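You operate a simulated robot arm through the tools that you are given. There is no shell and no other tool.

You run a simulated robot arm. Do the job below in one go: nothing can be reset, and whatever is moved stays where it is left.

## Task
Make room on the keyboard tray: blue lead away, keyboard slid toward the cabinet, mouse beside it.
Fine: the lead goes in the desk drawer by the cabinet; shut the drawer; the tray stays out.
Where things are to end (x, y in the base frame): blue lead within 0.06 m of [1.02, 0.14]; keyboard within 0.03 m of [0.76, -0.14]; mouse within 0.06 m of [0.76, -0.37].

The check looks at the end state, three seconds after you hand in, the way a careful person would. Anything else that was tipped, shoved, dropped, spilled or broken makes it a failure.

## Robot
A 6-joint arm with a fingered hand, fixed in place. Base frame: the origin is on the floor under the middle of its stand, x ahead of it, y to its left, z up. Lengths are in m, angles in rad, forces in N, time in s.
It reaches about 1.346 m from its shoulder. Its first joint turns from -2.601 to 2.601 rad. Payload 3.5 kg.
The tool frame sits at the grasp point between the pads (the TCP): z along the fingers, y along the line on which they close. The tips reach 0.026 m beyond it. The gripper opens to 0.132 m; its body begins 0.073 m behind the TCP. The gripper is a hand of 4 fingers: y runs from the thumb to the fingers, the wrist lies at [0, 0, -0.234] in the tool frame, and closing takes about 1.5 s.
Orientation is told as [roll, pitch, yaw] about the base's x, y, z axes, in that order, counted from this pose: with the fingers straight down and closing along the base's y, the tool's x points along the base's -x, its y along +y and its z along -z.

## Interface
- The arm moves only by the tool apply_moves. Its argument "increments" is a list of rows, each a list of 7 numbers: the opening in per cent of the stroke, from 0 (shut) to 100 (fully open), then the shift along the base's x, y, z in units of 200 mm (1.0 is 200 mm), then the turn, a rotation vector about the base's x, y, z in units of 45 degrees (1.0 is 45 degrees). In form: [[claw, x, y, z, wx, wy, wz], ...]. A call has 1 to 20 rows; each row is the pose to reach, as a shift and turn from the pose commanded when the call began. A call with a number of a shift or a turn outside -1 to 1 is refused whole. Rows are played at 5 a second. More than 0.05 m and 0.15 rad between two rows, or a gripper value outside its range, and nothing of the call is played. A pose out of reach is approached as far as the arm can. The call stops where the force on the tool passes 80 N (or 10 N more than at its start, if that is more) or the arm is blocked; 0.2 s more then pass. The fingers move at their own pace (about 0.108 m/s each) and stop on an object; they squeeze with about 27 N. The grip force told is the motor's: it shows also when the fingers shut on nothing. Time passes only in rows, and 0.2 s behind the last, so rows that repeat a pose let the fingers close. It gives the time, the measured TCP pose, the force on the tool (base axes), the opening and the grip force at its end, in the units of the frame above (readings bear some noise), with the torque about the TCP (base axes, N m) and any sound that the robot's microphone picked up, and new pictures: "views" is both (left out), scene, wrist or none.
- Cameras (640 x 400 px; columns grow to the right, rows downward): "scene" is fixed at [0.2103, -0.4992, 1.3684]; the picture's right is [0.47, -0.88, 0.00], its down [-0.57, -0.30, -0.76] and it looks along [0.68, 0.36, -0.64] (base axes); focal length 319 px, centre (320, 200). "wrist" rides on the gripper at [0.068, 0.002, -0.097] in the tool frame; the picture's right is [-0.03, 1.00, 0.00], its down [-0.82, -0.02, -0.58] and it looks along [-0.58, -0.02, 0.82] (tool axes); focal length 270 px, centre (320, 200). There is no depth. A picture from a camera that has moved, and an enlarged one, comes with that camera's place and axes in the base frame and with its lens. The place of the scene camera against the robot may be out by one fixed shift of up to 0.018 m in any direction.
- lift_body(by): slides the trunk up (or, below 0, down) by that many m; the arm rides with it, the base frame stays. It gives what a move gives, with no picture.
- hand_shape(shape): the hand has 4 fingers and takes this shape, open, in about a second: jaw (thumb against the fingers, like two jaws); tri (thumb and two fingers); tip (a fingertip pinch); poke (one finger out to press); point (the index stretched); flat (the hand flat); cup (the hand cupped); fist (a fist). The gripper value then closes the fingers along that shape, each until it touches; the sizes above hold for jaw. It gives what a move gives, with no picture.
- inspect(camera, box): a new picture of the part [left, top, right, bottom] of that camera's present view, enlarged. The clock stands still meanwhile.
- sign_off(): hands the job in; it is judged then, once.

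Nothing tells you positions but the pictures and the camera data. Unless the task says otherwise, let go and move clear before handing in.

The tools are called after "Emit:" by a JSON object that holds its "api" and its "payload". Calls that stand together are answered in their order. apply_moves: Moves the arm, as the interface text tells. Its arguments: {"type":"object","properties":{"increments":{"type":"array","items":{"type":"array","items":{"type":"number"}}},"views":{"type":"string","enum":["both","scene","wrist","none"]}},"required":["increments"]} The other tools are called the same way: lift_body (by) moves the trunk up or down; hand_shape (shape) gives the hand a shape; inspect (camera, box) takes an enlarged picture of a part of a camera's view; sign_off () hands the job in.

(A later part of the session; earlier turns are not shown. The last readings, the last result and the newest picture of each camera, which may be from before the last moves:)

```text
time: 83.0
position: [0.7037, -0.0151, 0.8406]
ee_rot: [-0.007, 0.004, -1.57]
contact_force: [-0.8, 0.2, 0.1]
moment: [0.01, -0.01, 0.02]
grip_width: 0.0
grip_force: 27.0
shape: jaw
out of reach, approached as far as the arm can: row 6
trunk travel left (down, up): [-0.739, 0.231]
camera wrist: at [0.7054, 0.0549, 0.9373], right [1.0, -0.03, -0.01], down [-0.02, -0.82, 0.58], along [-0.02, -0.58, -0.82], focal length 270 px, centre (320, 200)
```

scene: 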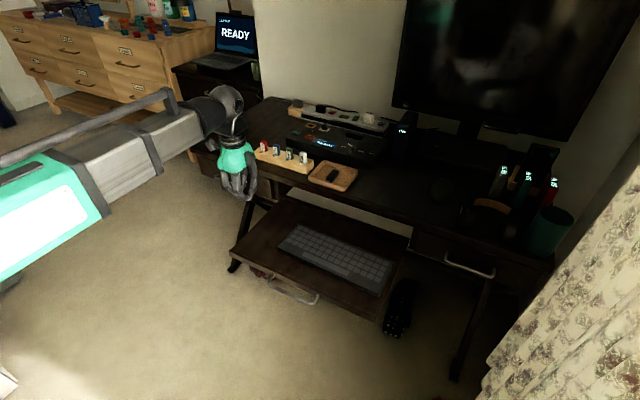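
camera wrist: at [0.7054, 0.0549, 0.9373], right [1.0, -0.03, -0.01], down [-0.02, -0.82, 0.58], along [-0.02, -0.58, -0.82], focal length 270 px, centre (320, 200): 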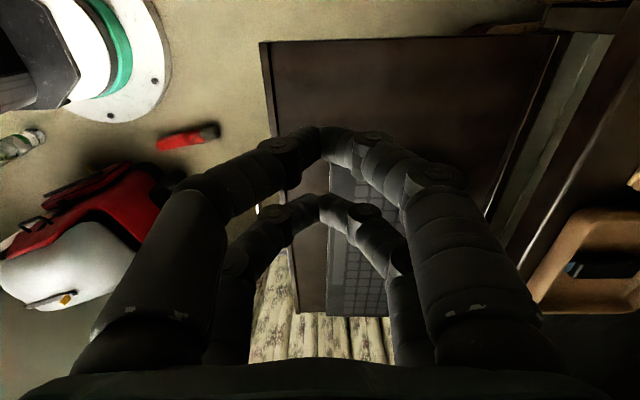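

I'll rotate to closing along y while moving over the keyboard to measure it.

Emit:
{"api": "apply_moves", "payload": {"increments": [[0, -0.04, -0.1, 0, 0, 0, 0.1667], [0, -0.08, -0.2, 0, 0, 0, 0.3333], [0, -0.12, -0.3, 0, 0, 0, 0.5], [0, -0.16, -0.4, 0, 0, 0, 0.6667], [0, -0.2, -0.5, 0, 0, 0, 0.8333], [0, -0.25, -0.6, 0, 0, 0, 1]], "views": "none"}}

Emit:
{"api": "apply_moves", "payload": {"increments": [[0, 0, -0.1, 0, 0, 0, 0.1667], [0, 0, -0.2, 0, 0, 0, 0.3333], [0, 0, -0.3, 0, 0, 0, 0.5], [0, 0, -0.4, 0, 0, 0, 0.6667], [0, 0, -0.5, 0, 0, 0, 0.8333], [0, 0, -0.6, 0, 0, 0, 1]], "views": "both"}}

```text
time: 84.4
position: [0.6528, -0.1346, 0.8404]
ee_rot: [-0.006, 0.002, -0.785]
contact_force: [1.4, -0.7, 0.2]
moment: [0.01, 0.0, 0.0]
grip_width: 0.0002
grip_force: 27.1
shape: jaw
trunk travel left (down, up): [-0.739, 0.231]
```

```text
time: 85.8
position: [0.6526, -0.2538, 0.8407]
ee_rot: [-0.008, 0.001, 0.002]
contact_force: [0.2, -0.4, 0.1]
moment: [0.0, -0.02, -0.03]
grip_width: 0.0
grip_force: 27.4
shape: jaw
trunk travel left (down, up): [-0.739, 0.231]
camera wrist: at [0.5838, -0.2505, 0.9373], right [0.03, 1.0, -0.01], down [0.82, -0.02, 0.58], along [0.58, -0.02, -0.82], focal length 270 px, centre (320, 200)
```

scene: 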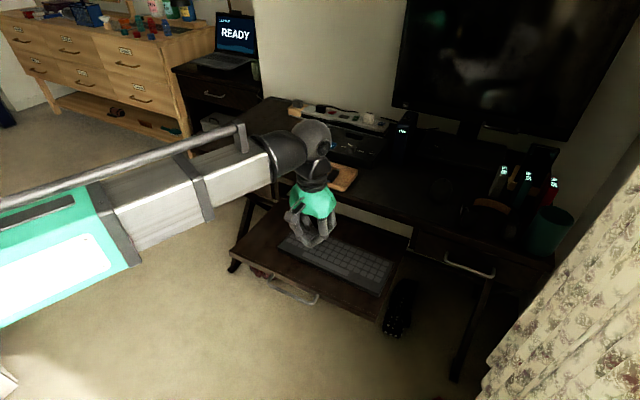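
wrist: 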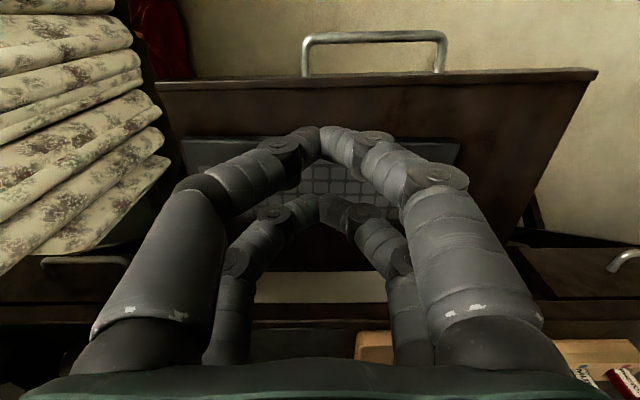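

Emit:
{"api": "inspect", "payload": {"camera": "wrist", "box": [120, 60, 620, 340]}}

Emit:
{"api": "inspect", "payload": {"camera": "scene", "box": [220, 180, 460, 330]}}

```text
1.28 times, centred on (370, 200) of wrist
camera zoom: at [0.5838, -0.2505, 0.9373], right [0.03, 1.0, -0.01], down [0.82, -0.02, 0.58], along [0.58, -0.02, -0.82], focal length 346 px, centre (256, 200)
```

zoom: 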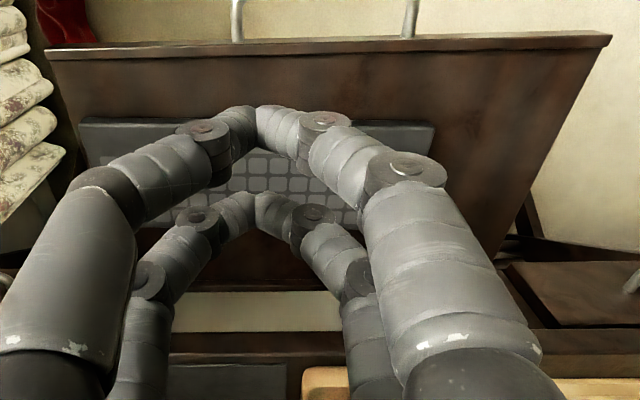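

```text
2.67 times, centred on (340, 255) of scene
camera zoom: at [0.2103, -0.4992, 1.3684], right [0.47, -0.88, 0.0], down [-0.57, -0.3, -0.76], along [0.68, 0.36, -0.64], focal length 851 px, centre (267, 53)
```

zoom: 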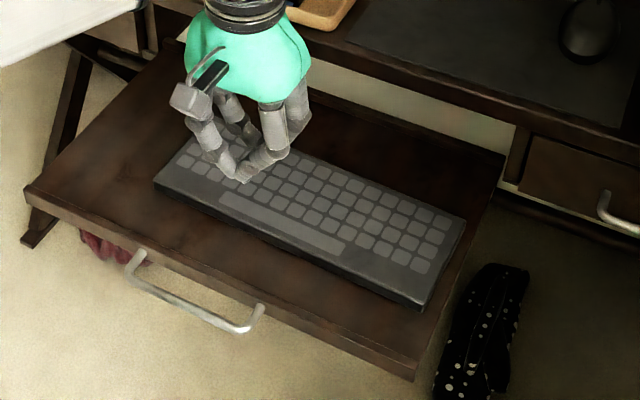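

The keyboard is about 0.315 x 0.12 m, centred near (0.764, -0.257), with the tray surface at about z = 0.63. I'll push its right end toward +y with two spread fingertips, so I turn the hand again and move to the right of the tray.

Emit:
{"api": "apply_moves", "payload": {"increments": [[50, 0.045, -0.087, 0, 0, 0, -0.1667], [50, 0.09, -0.174, 0, 0, 0, -0.3333], [50, 0.138, -0.261, 0, 0, 0, -0.5], [50, 0.185, -0.348, 0, 0, 0, -0.6667], [50, 0.23, -0.435, 0, 0, 0, -0.8333], [50, 0.279, -0.523, 0, 0, 0, -1]], "views": "none"}}

Emit:
{"api": "apply_moves", "payload": {"increments": [[50, 0.045, -0.09, 0, 0, 0, -0.1667], [50, 0.09, -0.18, 0, 0, 0, -0.3333], [50, 0.138, -0.27, 0, 0, 0, -0.5], [50, 0.185, -0.36, 0, 0, 0, -0.6667], [50, 0.23, -0.45, 0, 0, 0, -0.8333], [50, 0.279, -0.54, 0, 0, 0, -1]], "views": "both"}}

```text
time: 87.2
position: [0.708, -0.3591, 0.8399]
ee_rot: [-0.007, 0.003, -0.791]
contact_force: [0.0, 0.6, -0.5]
moment: [0.01, 0.01, 0.01]
grip_width: 0.0657
grip_force: 0.1
shape: jaw
trunk travel left (down, up): [-0.739, 0.231]
```

```text
time: 88.6
position: [0.765, -0.4666, 0.8399]
ee_rot: [-0.006, 0.002, -1.577]
contact_force: [0.0, 0.4, 0.3]
moment: [0.0, -0.03, -0.02]
grip_width: 0.065
grip_force: 0.2
shape: jaw
trunk travel left (down, up): [-0.739, 0.231]
camera wrist: at [0.7672, -0.3977, 0.9373], right [1.0, -0.03, -0.01], down [-0.02, -0.82, 0.58], along [-0.02, -0.58, -0.82], focal length 270 px, centre (320, 200)
```

scene: 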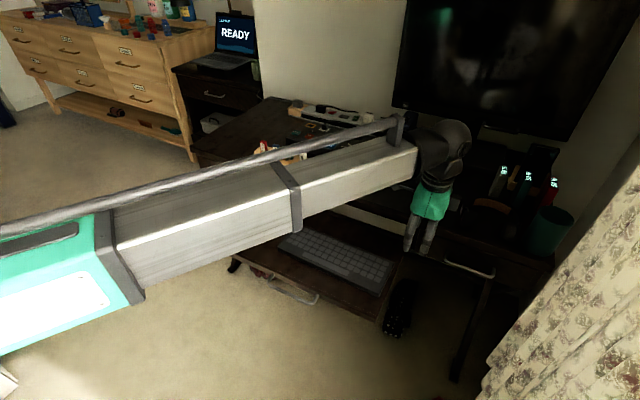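
wrist: 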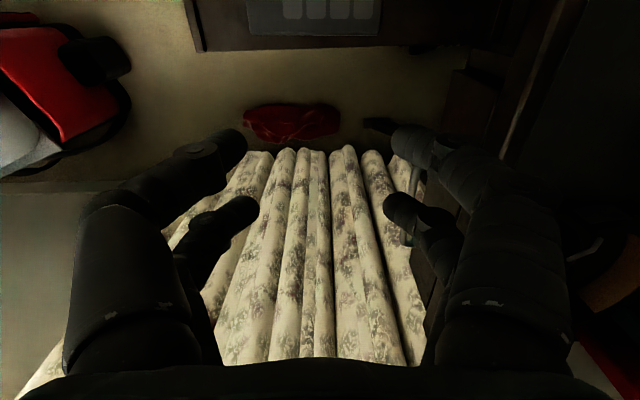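

The keyboard's right end is at y of about -0.417 and the tray edge about -0.431. I need the exact tray height before pushing, so I'll touch the bare front strip of the tray gently with the closed fingertips.

Emit:
{"api": "apply_moves", "payload": {"increments": [[20, -0.12, 0.12, 0, 0, 0, 0], [0, -0.24, 0.24, 0, 0, 0, 0], [0, -0.36, 0.36, 0, 0, 0, 0], [0, -0.48, 0.48, 0, 0, 0, 0], [0, -0.49, 0.6, 0, 0, 0, 0], [0, -0.49, 0.6, 0, 0, 0, 0], [0, -0.49, 0.6, 0, 0, 0, 0]], "views": "wrist"}}

Emit:
{"api": "lift_body", "payload": {"by": -0.12}}

Emit:
{"api": "inspect", "payload": {"camera": "wrist", "box": [0, 0, 640, 400]}}

Emit:
{"api": "inspect", "payload": {"camera": "scene", "box": [260, 180, 460, 305]}}

```text
time: 90.2
position: [0.6662, -0.3469, 0.8405]
ee_rot: [-0.008, 0.0, -1.575]
contact_force: [0.3, 0.3, 0.2]
moment: [0.02, -0.03, 0.04]
grip_width: 0.0
grip_force: 27.1
shape: jaw
out of reach, approached as far as the arm can: row 2
trunk travel left (down, up): [-0.739, 0.231]
camera wrist: at [0.6687, -0.2775, 0.9373], right [1.0, -0.03, -0.01], down [-0.02, -0.82, 0.58], along [-0.02, -0.58, -0.82], focal length 270 px, centre (320, 200)
```

wrist: 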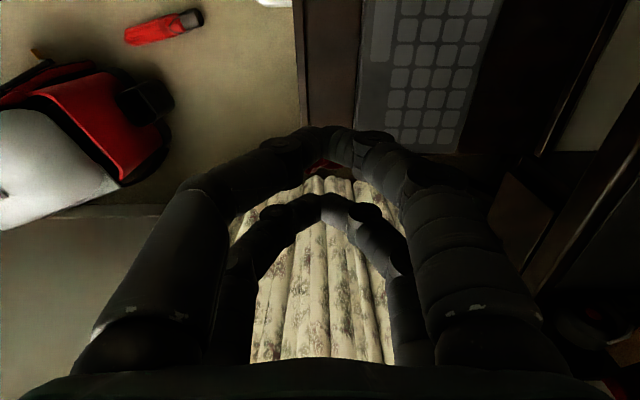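

```text
time: 91.7
position: [0.667, -0.3465, 0.7203]
ee_rot: [-0.007, 0.003, -1.574]
contact_force: [-0.8, -0.1, -0.3]
moment: [0.01, 0.0, -0.03]
grip_width: 0.0
grip_force: 27.1
shape: jaw
trunk travel left (down, up): [-0.619, 0.351]
```

```text
1.00 times, centred on (320, 200) of wrist (not enlarged: the box is as wide or as high as the picture)
camera zoom: at [0.6686, -0.2776, 0.8173], right [1.0, -0.03, -0.01], down [-0.02, -0.82, 0.58], along [-0.02, -0.58, -0.82], focal length 270 px, centre (320, 200)
```

zoom: 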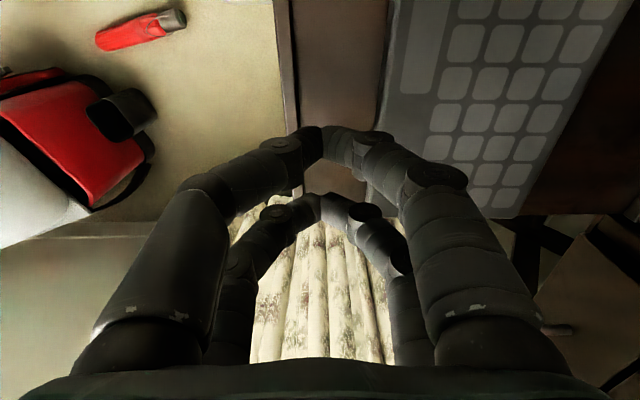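

```text
3.20 times, centred on (360, 242) of scene
camera zoom: at [0.2103, -0.4992, 1.3684], right [0.47, -0.88, 0.0], down [-0.57, -0.3, -0.76], along [0.68, 0.36, -0.64], focal length 1021 px, centre (192, 64)
```

zoom: 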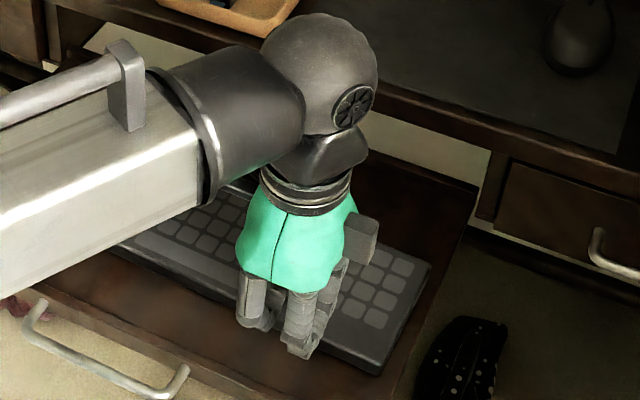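

Emit:
{"api": "lift_body", "payload": {"by": -0.042}}

Emit:
{"api": "lift_body", "payload": {"by": -0.006}}

Emit:
{"api": "lift_body", "payload": {"by": -0.005}}

```text
time: 92.6
position: [0.6663, -0.347, 0.6779]
ee_rot: [-0.007, 0.003, -1.573]
contact_force: [0.1, -0.1, 0.2]
moment: [-0.01, -0.04, 0.0]
grip_width: 0.0002
grip_force: 27.2
shape: jaw
trunk travel left (down, up): [-0.577, 0.393]
```

```text
time: 93.1
position: [0.666, -0.3477, 0.6731]
ee_rot: [-0.006, 0.001, -1.575]
contact_force: [0.3, 0.7, -0.6]
moment: [-0.02, 0.01, 0.02]
grip_width: 0.0
grip_force: 27.1
shape: jaw
trunk travel left (down, up): [-0.571, 0.399]
```

```text
time: 93.7
position: [0.6658, -0.3461, 0.6671]
ee_rot: [-0.007, 0.001, -1.575]
contact_force: [0.4, 0.5, -0.1]
moment: [0.01, 0.02, 0.01]
grip_width: 0.0003
grip_force: 27.5
shape: jaw
trunk travel left (down, up): [-0.566, 0.404]
```

No contact yet at a tip height of about 0.641. I'll continue in small steps.

Emit:
{"api": "lift_body", "payload": {"by": -0.004}}

Emit:
{"api": "lift_body", "payload": {"by": -0.004}}

Emit:
{"api": "inspect", "payload": {"camera": "scene", "box": [310, 240, 390, 290]}}

```text
time: 94.2
position: [0.6662, -0.3473, 0.6628]
ee_rot: [-0.009, 0.003, -1.575]
contact_force: [0.4, -0.2, 0.9]
moment: [0.0, 0.04, -0.02]
grip_width: 0.0001
grip_force: 27.5
shape: jaw
trunk travel left (down, up): [-0.562, 0.408]
```

```text
time: 94.7
position: [0.6663, -0.347, 0.661]
ee_rot: [-0.005, 0.002, -1.574]
contact_force: [3.3, -1.6, 14.0]
moment: [0.12, -0.15, -0.05]
grip_width: 0.0001
grip_force: 26.5
shape: jaw
trunk travel left (down, up): [-0.558, 0.412]
```

```text
8.00 times, centred on (350, 265) of scene
camera zoom: at [0.2103, -0.4992, 1.3684], right [0.47, -0.88, 0.0], down [-0.57, -0.3, -0.76], along [0.68, 0.36, -0.64], focal length 2553 px, centre (80, -320)
```

zoom: 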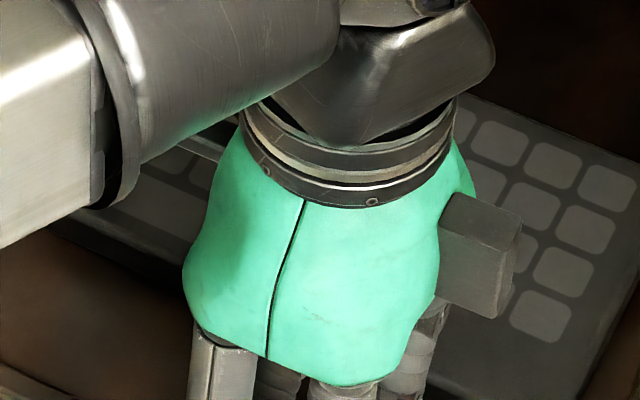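

Contact came at TCP z of about 0.661, so the tray surface is at about 0.635. I'll rise, go to the right of the keyboard with the fingers spread, and come down just above tray level.

Emit:
{"api": "lift_body", "payload": {"by": 0.06}}

Emit:
{"api": "apply_moves", "payload": {"increments": [[0, 0.05, -0.15, 0, 0, 0, 0], [15, 0.15, -0.3, 0, 0, 0, 0], [30, 0.25, -0.45, 0, 0, 0, 0], [40, 0.36, -0.62, 0, 0, 0, 0], [40, 0.48, -0.63, 0, 0, 0, 0], [40, 0.48, -0.63, 0, 0, 0, 0]], "views": "both"}}

```text
time: 95.7
position: [0.6661, -0.3466, 0.7175]
ee_rot: [-0.006, 0.003, -1.574]
contact_force: [-0.3, -0.5, 0.0]
moment: [0.04, -0.02, 0.02]
grip_width: 0.0
grip_force: 27.3
shape: jaw
trunk travel left (down, up): [-0.618, 0.352]
```

```text
time: 97.1
position: [0.7632, -0.473, 0.7182]
ee_rot: [-0.007, 0.001, -1.572]
contact_force: [0.2, 0.3, -0.3]
moment: [0.02, 0.02, 0.01]
grip_width: 0.0523
grip_force: 0.0
shape: jaw
trunk travel left (down, up): [-0.618, 0.352]
camera wrist: at [0.7648, -0.4039, 0.8162], right [1.0, -0.03, -0.01], down [-0.02, -0.82, 0.58], along [-0.02, -0.58, -0.82], focal length 270 px, centre (320, 200)
```

scene: 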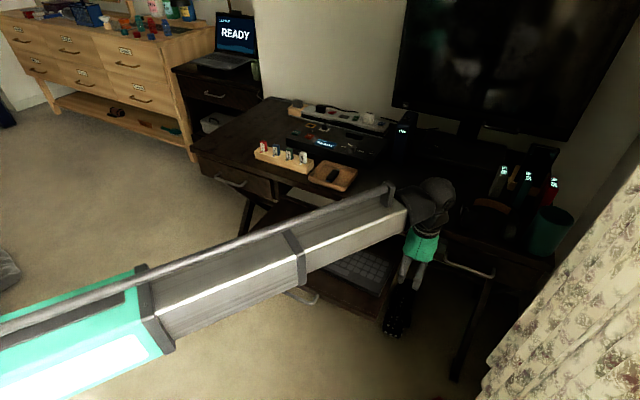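
wrist: 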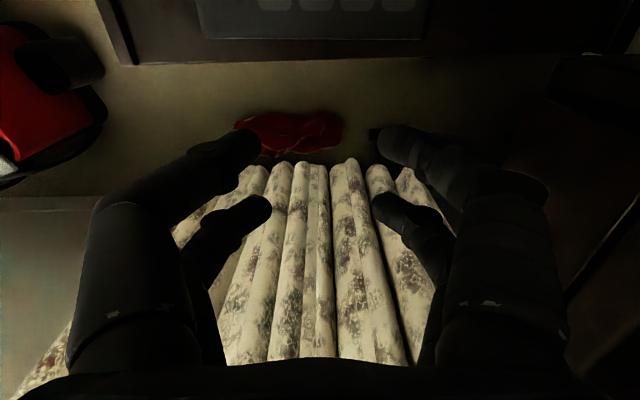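

Emit:
{"api": "lift_body", "payload": {"by": -0.053}}

Emit:
{"api": "inspect", "payload": {"camera": "wrist", "box": [160, 0, 480, 240]}}

Emit:
{"api": "inspect", "payload": {"camera": "scene", "box": [340, 210, 460, 310]}}

```text
time: 98.1
position: [0.7615, -0.473, 0.6652]
ee_rot: [-0.008, 0.002, -1.576]
contact_force: [0.3, 0.6, -0.3]
moment: [-0.01, 0.0, 0.03]
grip_width: 0.0525
grip_force: 0.0
shape: jaw
trunk travel left (down, up): [-0.565, 0.405]
```

```text
1.67 times, centred on (320, 120) of wrist
camera zoom: at [0.7646, -0.4039, 0.7633], right [1.0, -0.03, -0.01], down [-0.02, -0.82, 0.58], along [-0.02, -0.58, -0.82], focal length 450 px, centre (320, 333)
```

zoom: 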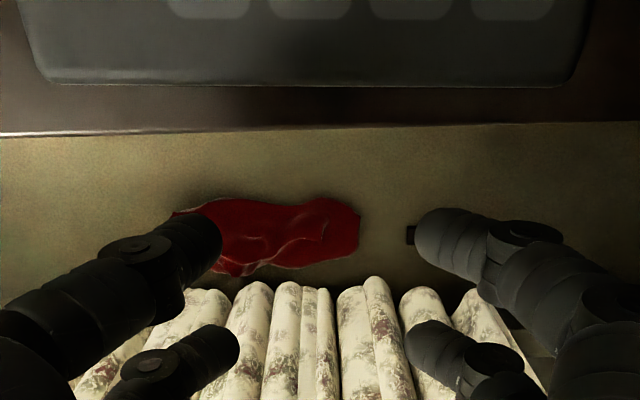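

```text
4.00 times, centred on (400, 260) of scene
camera zoom: at [0.2103, -0.4992, 1.3684], right [0.47, -0.88, 0.0], down [-0.57, -0.3, -0.76], along [0.68, 0.36, -0.64], focal length 1276 px, centre (0, -40)
```

zoom: 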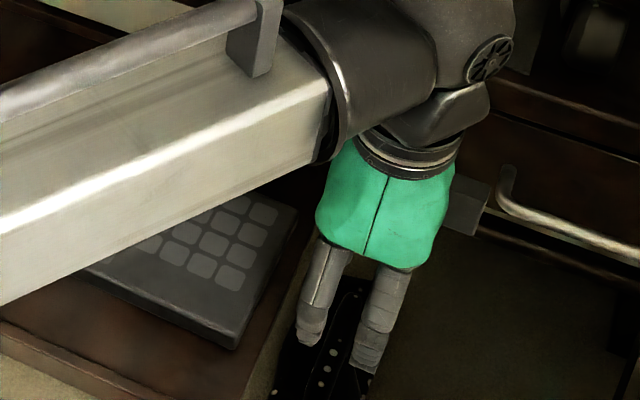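

The two leading fingertips line up symmetrically with the keyboard's right end. I'll start pushing toward +y in small steps.

Emit:
{"api": "apply_moves", "payload": {"increments": [[40, 0, 0.05, 0, 0, 0, 0], [40, 0, 0.1, 0, 0, 0, 0], [40, 0, 0.15, 0, 0, 0, 0], [40, 0, 0.2, 0, 0, 0, 0]], "views": "wrist"}}

```text
time: 99.1
position: [0.7611, -0.4342, 0.6659]
ee_rot: [-0.007, 0.001, -1.573]
contact_force: [-0.6, -1.9, 0.1]
moment: [-0.02, 0.01, -0.07]
grip_width: 0.0525
grip_force: 0.0
shape: jaw
trunk travel left (down, up): [-0.565, 0.405]
camera wrist: at [0.7637, -0.3646, 0.7632], right [1.0, -0.03, -0.01], down [-0.02, -0.82, 0.58], along [-0.02, -0.58, -0.82], focal length 270 px, centre (320, 200)
```

wrist: 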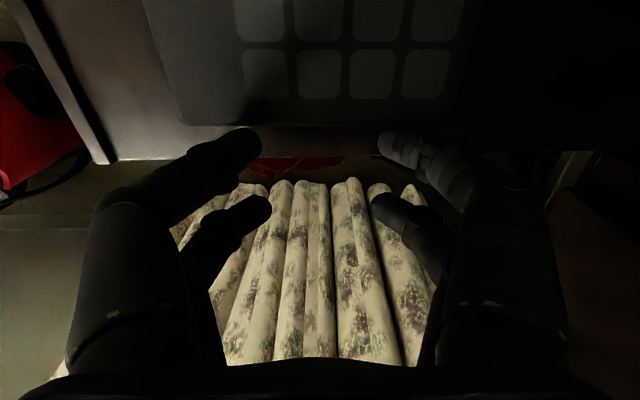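

Light contact with the keyboard (about 2 N). I'll continue the push.

Emit:
{"api": "apply_moves", "payload": {"increments": [[40, 0, 0.05, 0, 0, 0, 0], [40, 0, 0.1, 0, 0, 0, 0], [40, 0, 0.15, 0, 0, 0, 0], [40, 0, 0.2, 0, 0, 0, 0], [40, 0, 0.25, 0, 0, 0, 0]], "views": "both"}}

```text
time: 100.3
position: [0.7622, -0.3825, 0.6651]
ee_rot: [-0.006, 0.003, -1.573]
contact_force: [-0.9, -1.0, -0.2]
moment: [0.0, -0.01, -0.03]
grip_width: 0.0524
grip_force: 0.2
shape: jaw
trunk travel left (down, up): [-0.565, 0.405]
camera wrist: at [0.7644, -0.3135, 0.7633], right [1.0, -0.03, -0.01], down [-0.02, -0.82, 0.58], along [-0.02, -0.58, -0.82], focal length 270 px, centre (320, 200)
```

scene: 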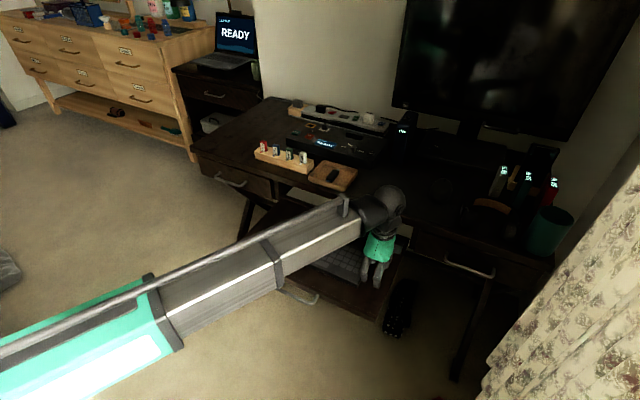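
wrist: 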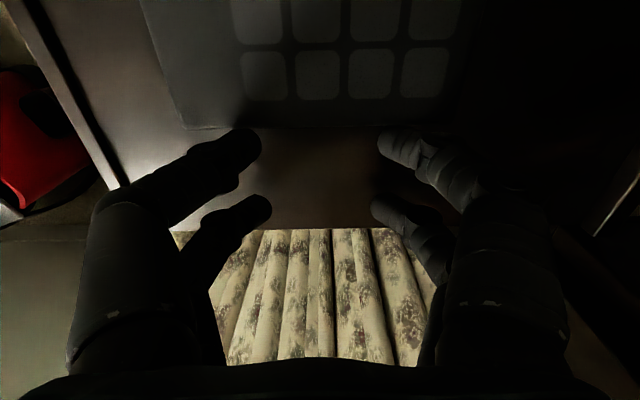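

The keyboard slides along evenly and its right edge is now at about -0.357, so about 0.058 m remains.

Emit:
{"api": "apply_moves", "payload": {"increments": [[40, 0, 0.05, 0, 0, 0, 0], [40, 0, 0.1, 0, 0, 0, 0], [40, 0, 0.15, 0, 0, 0, 0], [40, 0, 0.2, 0, 0, 0, 0], [40, 0, 0.25, 0, 0, 0, 0], [40, 0, 0.285, 0, 0, 0, 0]], "views": "wrist"}}

```text
time: 101.7
position: [0.7623, -0.3264, 0.6658]
ee_rot: [-0.007, 0.002, -1.573]
contact_force: [-0.2, -1.8, -0.3]
moment: [0.02, 0.0, 0.02]
grip_width: 0.0525
grip_force: 0.0
shape: jaw
trunk travel left (down, up): [-0.565, 0.405]
camera wrist: at [0.765, -0.2564, 0.7633], right [1.0, -0.03, -0.01], down [-0.02, -0.82, 0.58], along [-0.02, -0.58, -0.82], focal length 270 px, centre (320, 200)
```

wrist: 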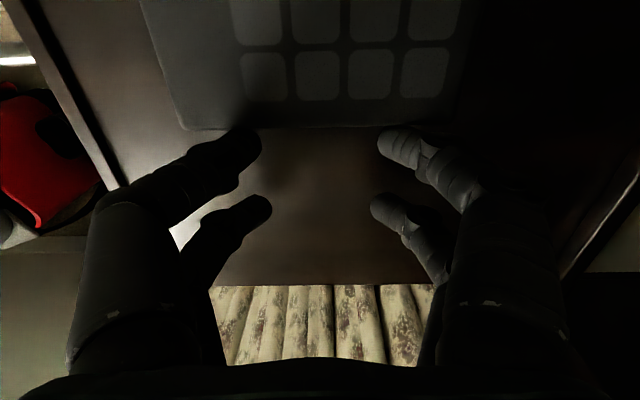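

The keyboard should now be centred near y = -0.14. I'll back off, rise and verify from above.

Emit:
{"api": "apply_moves", "payload": {"increments": [[40, 0, -0.08, 0, 0, 0, 0], [40, 0, -0.16, 0, 0, 0, 0]], "views": "none"}}

Emit:
{"api": "lift_body", "payload": {"by": 0.2}}

Emit:
{"api": "inspect", "payload": {"camera": "wrist", "box": [0, 0, 640, 400]}}

Emit:
{"api": "inspect", "payload": {"camera": "scene", "box": [220, 170, 460, 320]}}

```text
time: 102.3
position: [0.7621, -0.3585, 0.6656]
ee_rot: [-0.007, 0.002, -1.576]
contact_force: [0.0, 0.4, 0.0]
moment: [-0.02, 0.02, -0.02]
grip_width: 0.0525
grip_force: 0.1
shape: jaw
trunk travel left (down, up): [-0.565, 0.405]
```

```text
time: 104.4
position: [0.7641, -0.3586, 0.8672]
ee_rot: [-0.009, 0.001, -1.573]
contact_force: [-0.4, -0.2, 0.5]
moment: [-0.01, 0.02, 0.01]
grip_width: 0.0524
grip_force: 0.1
shape: jaw
trunk travel left (down, up): [-0.765, 0.205]
```

```text
1.00 times, centred on (320, 200) of wrist (not enlarged: the box is as wide or as high as the picture)
camera zoom: at [0.7654, -0.2891, 0.9632], right [1.0, -0.03, -0.01], down [-0.02, -0.82, 0.58], along [-0.02, -0.58, -0.82], focal length 270 px, centre (320, 200)
```

zoom: 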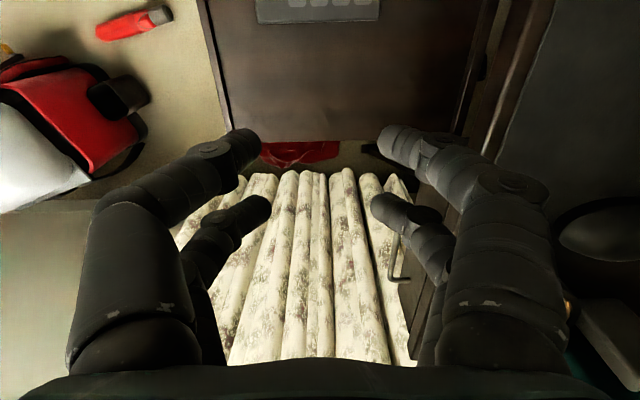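

```text
2.67 times, centred on (340, 245) of scene
camera zoom: at [0.2103, -0.4992, 1.3684], right [0.47, -0.88, 0.0], down [-0.57, -0.3, -0.76], along [0.68, 0.36, -0.64], focal length 851 px, centre (267, 80)
```

zoom: 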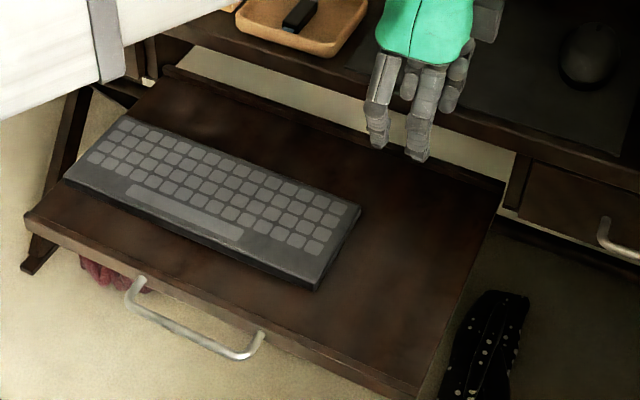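

The keyboard's right edge is at about -0.299, which puts its centre at about (0.762, -0.14), and the second camera agrees. Next is the mouse on the desk, so I'll rotate to closing along y and move for a view of it.

Emit:
{"api": "apply_moves", "payload": {"increments": [[40, 0.03, -0.06, 0, 0, 0, 0.1667], [40, 0.06, -0.12, 0, 0, 0, 0.3333], [40, 0.09, -0.18, 0, 0, 0, 0.5], [40, 0.12, -0.24, 0, 0, 0, 0.6667], [40, 0.15, -0.3, 0, 0, 0, 0.8333], [40, 0.18, -0.36, 0, 0, 0, 1]], "views": "none"}}

Emit:
{"api": "apply_moves", "payload": {"increments": [[60, 0.03, -0.03, 0, 0, 0, 0.1667], [80, 0.06, -0.06, 0, 0, 0, 0.3333], [100, 0.09, -0.09, 0, 0, 0, 0.5], [100, 0.12, -0.12, 0, 0, 0, 0.6667], [100, 0.15, -0.15, 0, 0, 0, 0.8333], [100, 0.18, -0.17, 0, 0, 0, 1]], "views": "both"}}

```text
time: 105.8
position: [0.799, -0.4304, 0.8668]
ee_rot: [-0.008, 0.001, -0.786]
contact_force: [0.2, -0.3, 0.3]
moment: [0.02, 0.0, 0.02]
grip_width: 0.0525
grip_force: 0.0
shape: jaw
trunk travel left (down, up): [-0.765, 0.205]
```

```text
time: 107.2
position: [0.8351, -0.4634, 0.8657]
ee_rot: [-0.007, 0.003, 0.001]
contact_force: [-0.7, -0.2, -0.8]
moment: [0.0, 0.01, 0.0]
grip_width: 0.1321
grip_force: 0.2
shape: jaw
trunk travel left (down, up): [-0.765, 0.205]
camera wrist: at [0.767, -0.4605, 0.9633], right [0.03, 1.0, -0.01], down [0.82, -0.02, 0.58], along [0.58, -0.02, -0.82], focal length 270 px, centre (320, 200)
```

scene: 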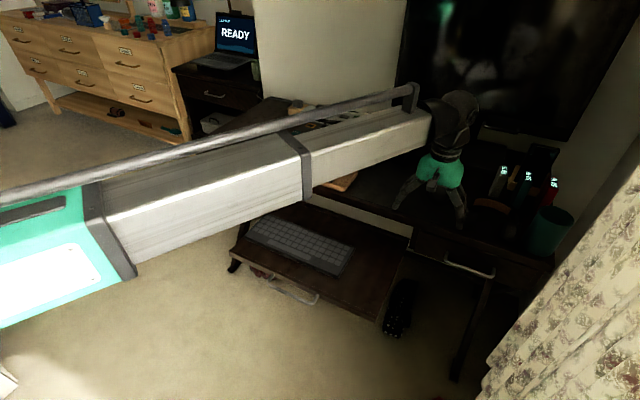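
wrist: 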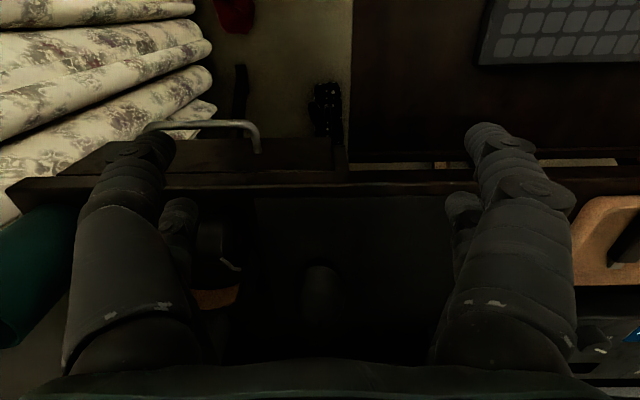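

Emit:
{"api": "inspect", "payload": {"camera": "wrist", "box": [180, 180, 460, 355]}}

Emit:
{"api": "inspect", "payload": {"camera": "scene", "box": [400, 130, 580, 240]}}

Emit:
{"api": "inspect", "payload": {"camera": "wrist", "box": [340, 0, 640, 190]}}

```text
2.29 times, centred on (320, 268) of wrist
camera zoom: at [0.767, -0.4605, 0.9633], right [0.03, 1.0, -0.01], down [0.82, -0.02, 0.58], along [0.58, -0.02, -0.82], focal length 618 px, centre (320, 46)
```

zoom: 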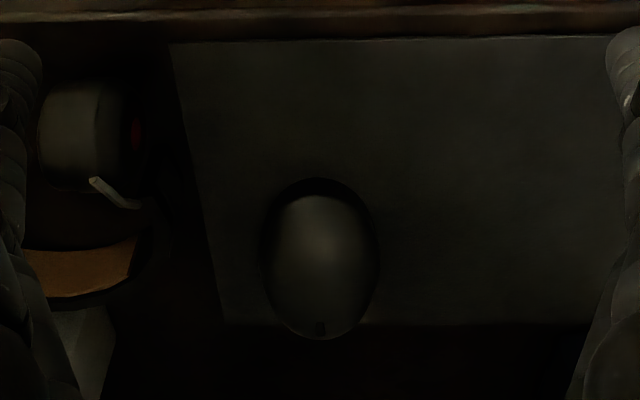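

```text
3.56 times, centred on (490, 185) of scene
camera zoom: at [0.2103, -0.4992, 1.3684], right [0.47, -0.88, 0.0], down [-0.57, -0.3, -0.76], along [0.68, 0.36, -0.64], focal length 1134 px, centre (-284, 253)
```

zoom: 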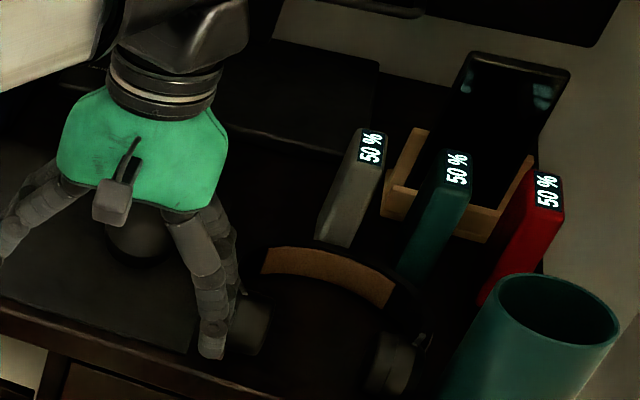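

```text
2.11 times, centred on (490, 95) of wrist
camera zoom: at [0.767, -0.4605, 0.9633], right [0.03, 1.0, -0.01], down [0.82, -0.02, 0.58], along [0.58, -0.02, -0.82], focal length 569 px, centre (-38, 421)
```

zoom: 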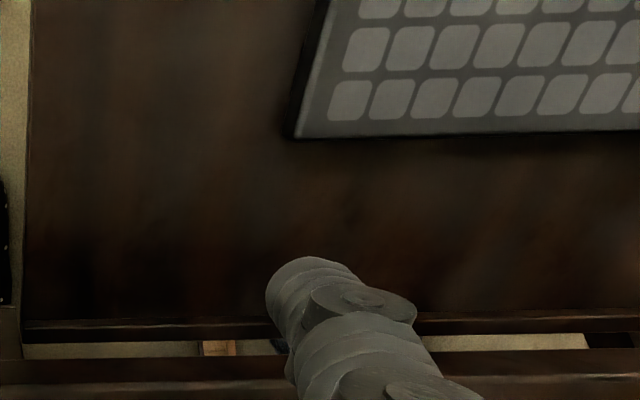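

The mouse is centred near (1.035, -0.468), about 0.06 wide in y and 0.10 long in x. The headphones are close by at y below about -0.54. I'll narrow the opening and approach in stages.

Emit:
{"api": "lift_body", "payload": {"by": 0.03}}

Emit:
{"api": "apply_moves", "payload": {"increments": [[80, 0.15, 0, 0, 0, 0, 0], [68, 0.3, 0, 0, 0, 0, 0], [68, 0.45, 0, 0, 0, 0, 0], [68, 0.6, 0, 0, 0, 0, 0]], "views": "both"}}

```text
time: 108.0
position: [0.8351, -0.4643, 0.8965]
ee_rot: [-0.006, 0.002, -0.002]
contact_force: [-0.4, 0.1, -0.7]
moment: [-0.01, -0.01, 0.03]
grip_width: 0.1321
grip_force: 0.1
shape: jaw
trunk travel left (down, up): [-0.795, 0.175]
```

```text
time: 109.0
position: [0.9557, -0.4635, 0.8967]
ee_rot: [-0.007, 0.001, -0.004]
contact_force: [0.0, 0.3, 0.4]
moment: [0.02, -0.01, 0.0]
grip_width: 0.0903
grip_force: 0.0
shape: jaw
trunk travel left (down, up): [-0.795, 0.175]
camera wrist: at [0.887, -0.4598, 0.9933], right [0.03, 1.0, -0.01], down [0.82, -0.02, 0.58], along [0.58, -0.02, -0.82], focal length 270 px, centre (320, 200)
```

scene: 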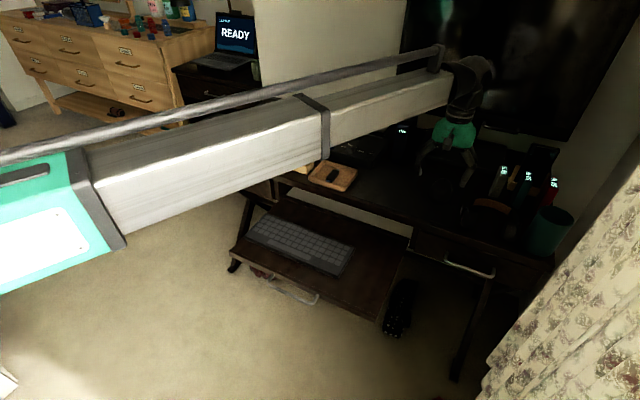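
wrist: 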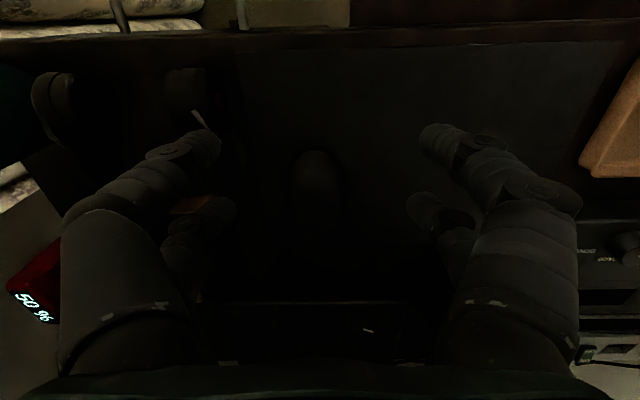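

Emit:
{"api": "inspect", "payload": {"camera": "wrist", "box": [160, 90, 480, 290]}}

Emit:
{"api": "inspect", "payload": {"camera": "scene", "box": [390, 40, 590, 240]}}

```text
2.00 times, centred on (320, 190) of wrist
camera zoom: at [0.887, -0.4598, 0.9933], right [0.03, 1.0, -0.01], down [0.82, -0.02, 0.58], along [0.58, -0.02, -0.82], focal length 541 px, centre (320, 220)
```

zoom: 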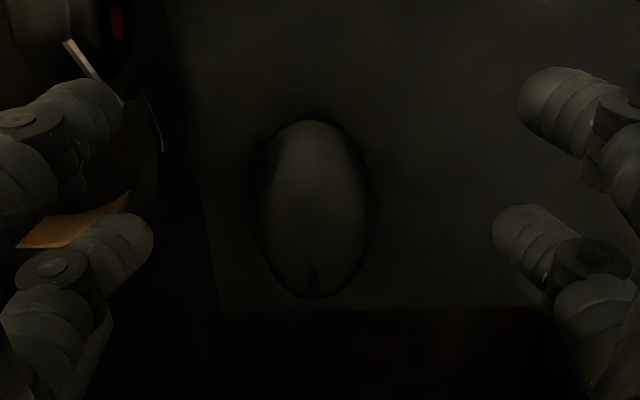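

```text
2.00 times, centred on (490, 140) of scene
camera zoom: at [0.2103, -0.4992, 1.3684], right [0.47, -0.88, 0.0], down [-0.57, -0.3, -0.76], along [0.68, 0.36, -0.64], focal length 638 px, centre (-20, 320)
```

zoom: 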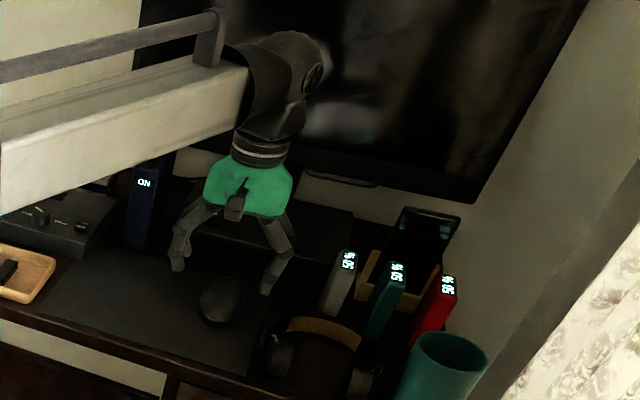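

The mouse centre is near (1.043, -0.468), with the headphone band beside it at y of about -0.54. I'll grasp slightly forward, at x of about 1.055, with a smaller opening.

Emit:
{"api": "apply_moves", "payload": {"increments": [[60, 0.12, -0.005, 0, 0, 0, 0], [57, 0.25, -0.01, 0, 0, 0, 0], [57, 0.37, -0.02, 0, 0, 0, 0], [57, 0.495, -0.022, 0, 0, 0, 0]], "views": "both"}}

```text
time: 110.0
position: [1.0563, -0.4678, 0.8959]
ee_rot: [-0.008, 0.003, -0.004]
contact_force: [0.6, 0.0, 0.0]
moment: [0.0, 0.0, 0.0]
grip_width: 0.0756
grip_force: 0.1
shape: jaw
trunk travel left (down, up): [-0.795, 0.175]
camera wrist: at [0.9861, -0.4641, 0.9933], right [0.03, 1.0, -0.01], down [0.82, -0.02, 0.58], along [0.58, -0.02, -0.82], focal length 270 px, centre (320, 200)
```

scene: 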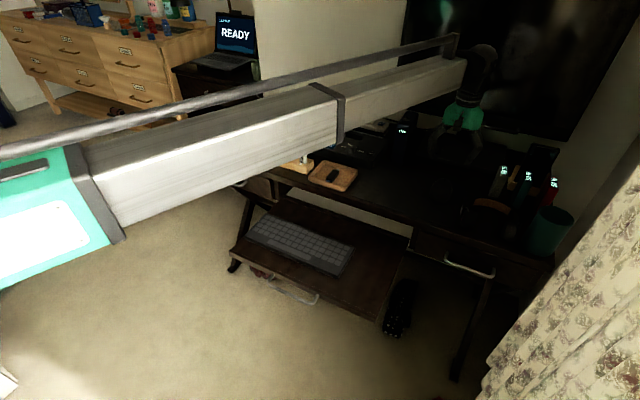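
wrist: 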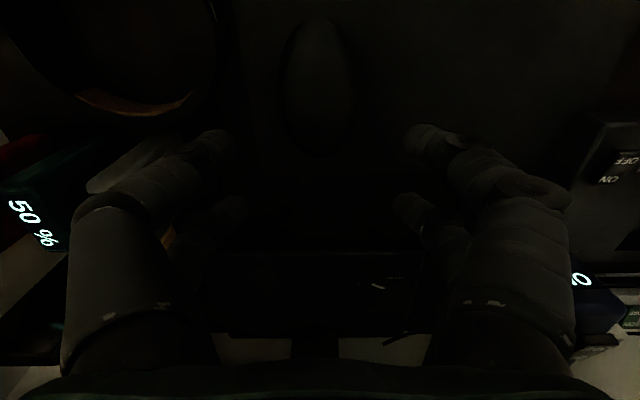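

Emit:
{"api": "apply_moves", "payload": {"increments": [[57, -0.03, 0, 0, 0, 0, 0], [57, -0.03, 0, 0, 0, 0, 0]], "views": "none"}}

Emit:
{"api": "lift_body", "payload": {"by": -0.06}}

Emit:
{"api": "inspect", "payload": {"camera": "wrist", "box": [60, 40, 540, 310]}}

Emit:
{"api": "inspect", "payload": {"camera": "scene", "box": [410, 130, 550, 230]}}

```text
time: 110.6
position: [1.0479, -0.4666, 0.897]
ee_rot: [-0.006, 0.001, -0.004]
contact_force: [-0.5, 0.2, -0.1]
moment: [0.0, 0.02, 0.01]
grip_width: 0.0757
grip_force: 0.1
shape: jaw
trunk travel left (down, up): [-0.795, 0.175]
```

```text
time: 111.6
position: [1.0484, -0.4686, 0.8361]
ee_rot: [-0.007, 0.001, -0.004]
contact_force: [-0.2, -0.3, -0.3]
moment: [-0.01, -0.02, 0.02]
grip_width: 0.0758
grip_force: 0.1
shape: jaw
trunk travel left (down, up): [-0.735, 0.235]
```

```text
1.33 times, centred on (300, 175) of wrist
camera zoom: at [0.9797, -0.4644, 0.9334], right [0.03, 1.0, -0.01], down [0.82, -0.02, 0.58], along [0.58, -0.02, -0.82], focal length 360 px, centre (347, 233)
```

zoom: 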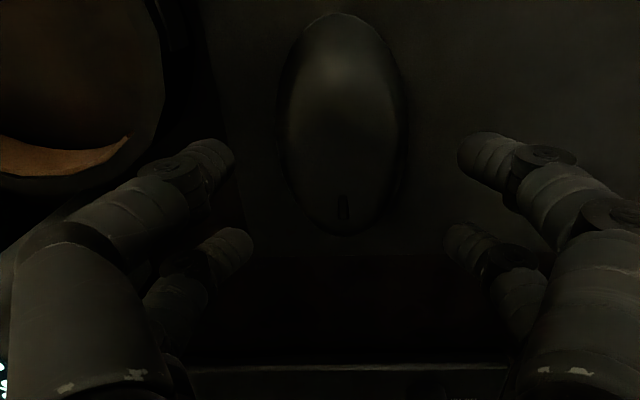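

```text
4.00 times, centred on (480, 180) of scene
camera zoom: at [0.2103, -0.4992, 1.3684], right [0.47, -0.88, 0.0], down [-0.57, -0.3, -0.76], along [0.68, 0.36, -0.64], focal length 1276 px, centre (-320, 280)
```

zoom: 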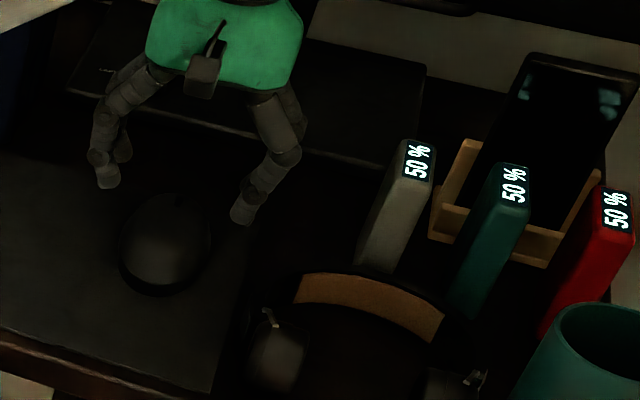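

Emit:
{"api": "inspect", "payload": {"camera": "wrist", "box": [60, 40, 300, 190]}}

Emit:
{"api": "inspect", "payload": {"camera": "scene", "box": [440, 160, 540, 222]}}

```text
2.67 times, centred on (180, 115) of wrist
camera zoom: at [0.9797, -0.4644, 0.9334], right [0.03, 1.0, -0.01], down [0.82, -0.02, 0.58], along [0.58, -0.02, -0.82], focal length 721 px, centre (693, 427)
```

zoom: 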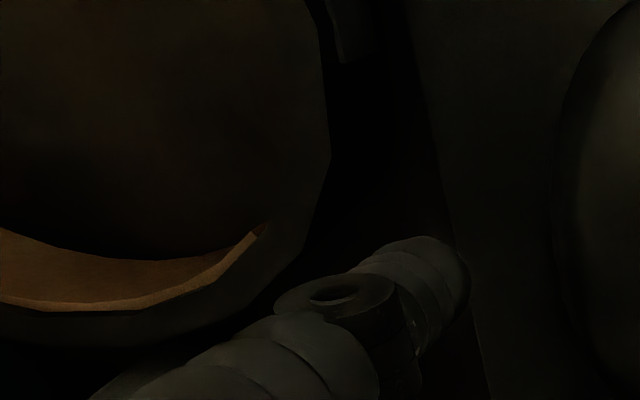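

```text
6.40 times, centred on (490, 191) of scene
camera zoom: at [0.2103, -0.4992, 1.3684], right [0.47, -0.88, 0.0], down [-0.57, -0.3, -0.76], along [0.68, 0.36, -0.64], focal length 2042 px, centre (-768, 258)
```

zoom: 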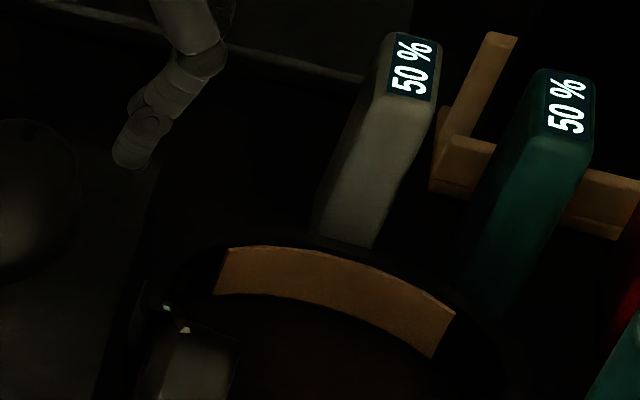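

The clearances work: the headphone band's outer edge is at y of about -0.545 where the finger comes down. I'll nudge forward 8 mm, narrow slightly, and lower onto the mouse.

Emit:
{"api": "apply_moves", "payload": {"increments": [[53, 0.035, 0.003, 0, 0, 0, 0], [53, 0.035, 0.003, 0, 0, 0, 0]], "views": "none"}}

Emit:
{"api": "lift_body", "payload": {"by": -0.026}}

Emit:
{"api": "inspect", "payload": {"camera": "wrist", "box": [60, 0, 540, 270]}}

Emit:
{"api": "inspect", "payload": {"camera": "scene", "box": [410, 140, 530, 215]}}

```text
time: 112.2
position: [1.0558, -0.4665, 0.8358]
ee_rot: [-0.007, 0.001, -0.004]
contact_force: [-0.1, 0.5, 0.3]
moment: [0.02, -0.01, -0.01]
grip_width: 0.0706
grip_force: 0.1
shape: jaw
trunk travel left (down, up): [-0.735, 0.235]
```

```text
time: 112.9
position: [1.0555, -0.4679, 0.8107]
ee_rot: [-0.008, 0.002, -0.003]
contact_force: [0.2, 0.2, 0.2]
moment: [-0.02, 0.02, -0.05]
grip_width: 0.0704
grip_force: 0.0
shape: jaw
trunk travel left (down, up): [-0.709, 0.261]
```

```text
1.33 times, centred on (300, 135) of wrist
camera zoom: at [0.9871, -0.4638, 0.9073], right [0.03, 1.0, -0.01], down [0.82, -0.02, 0.58], along [0.58, -0.02, -0.82], focal length 360 px, centre (347, 287)
```

zoom: 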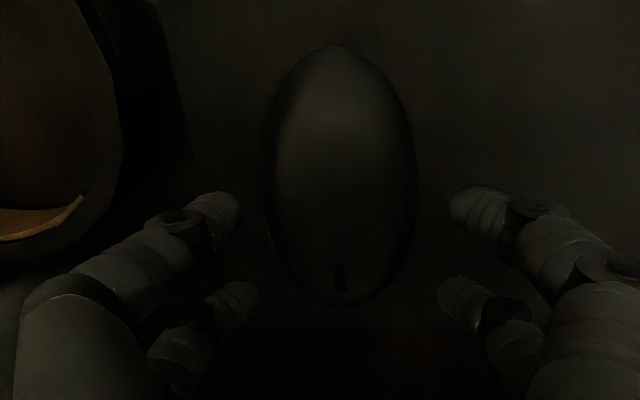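

```text
5.33 times, centred on (470, 178) of scene
camera zoom: at [0.2103, -0.4992, 1.3684], right [0.47, -0.88, 0.0], down [-0.57, -0.3, -0.76], along [0.68, 0.36, -0.64], focal length 1702 px, centre (-480, 320)
```

zoom: 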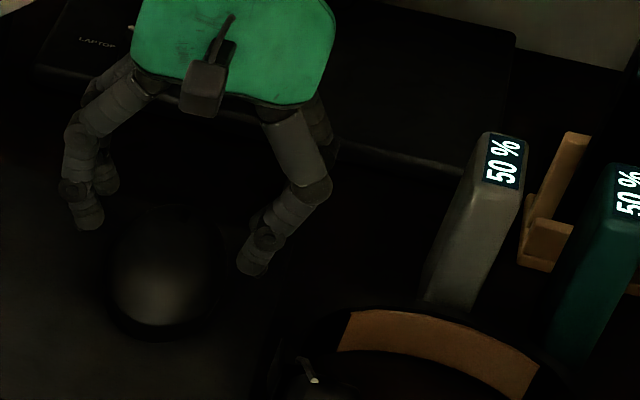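

Emit:
{"api": "lift_body", "payload": {"by": -0.014}}

Emit:
{"api": "inspect", "payload": {"camera": "wrist", "box": [60, 0, 540, 270]}}

```text
time: 113.5
position: [1.0547, -0.4676, 0.7962]
ee_rot: [-0.007, 0.001, -0.003]
contact_force: [-0.2, -0.1, 0.1]
moment: [-0.03, 0.02, 0.03]
grip_width: 0.0706
grip_force: 0.0
shape: jaw
trunk travel left (down, up): [-0.695, 0.275]
```

```text
1.33 times, centred on (300, 135) of wrist
camera zoom: at [0.9872, -0.4638, 0.8933], right [0.03, 1.0, -0.01], down [0.82, -0.02, 0.58], along [0.58, -0.02, -0.82], focal length 360 px, centre (347, 287)
```

zoom: 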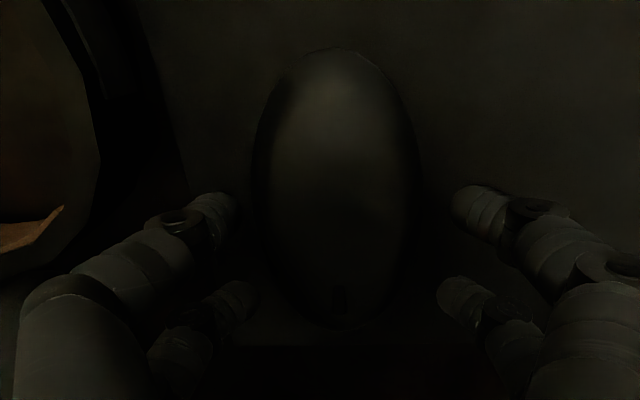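

I'll centre the grip along the mouse's length by shifting back 8 mm, then close gently.

Emit:
{"api": "apply_moves", "payload": {"increments": [[53, -0.02, -0.003, 0, 0, 0, 0], [53, -0.04, -0.003, 0, 0, 0, 0]], "views": "none"}}

Emit:
{"api": "apply_moves", "payload": {"increments": [[46, 0, 0, 0, 0, 0, 0], [40, 0, 0, 0, 0, 0, 0], [30, 0, 0, 0, 0, 0, 0], [20, 0, 0, 0, 0, 0, 0], [10, 0, 0, 0, 0, 0, 0], [10, 0, 0, 0, 0, 0, 0]], "views": "wrist"}}

Emit:
{"api": "inspect", "payload": {"camera": "wrist", "box": [60, 0, 540, 270]}}

```text
time: 114.1
position: [1.0477, -0.4685, 0.7962]
ee_rot: [-0.008, 0.002, -0.003]
contact_force: [0.6, -0.2, 0.3]
moment: [-0.01, 0.0, -0.01]
grip_width: 0.0706
grip_force: 0.0
shape: jaw
trunk travel left (down, up): [-0.695, 0.275]
```

```text
time: 115.5
position: [1.0473, -0.4667, 0.7956]
ee_rot: [-0.006, 0.002, -0.002]
contact_force: [0.2, -1.3, 3.5]
moment: [-0.06, 0.03, -0.02]
grip_width: 0.0441
grip_force: 26.9
shape: jaw
trunk travel left (down, up): [-0.695, 0.275]
camera wrist: at [0.9786, -0.4645, 0.8937], right [0.03, 1.0, -0.01], down [0.82, -0.02, 0.58], along [0.58, -0.02, -0.82], focal length 270 px, centre (320, 200)
```

wrist: 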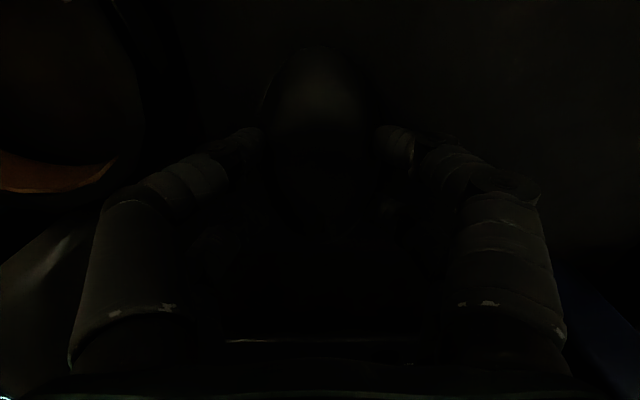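

```text
1.33 times, centred on (300, 135) of wrist
camera zoom: at [0.9786, -0.4645, 0.8937], right [0.03, 1.0, -0.01], down [0.82, -0.02, 0.58], along [0.58, -0.02, -0.82], focal length 360 px, centre (347, 287)
```

zoom: 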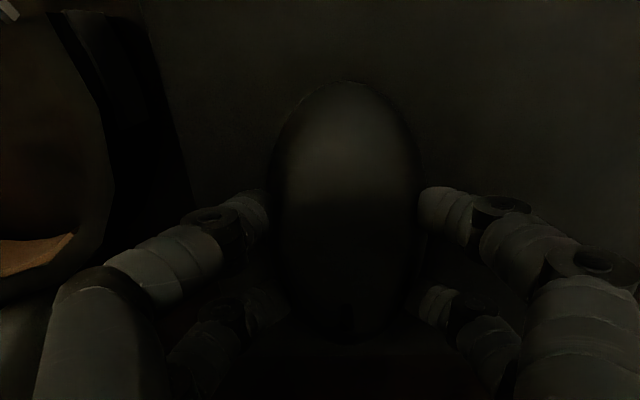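

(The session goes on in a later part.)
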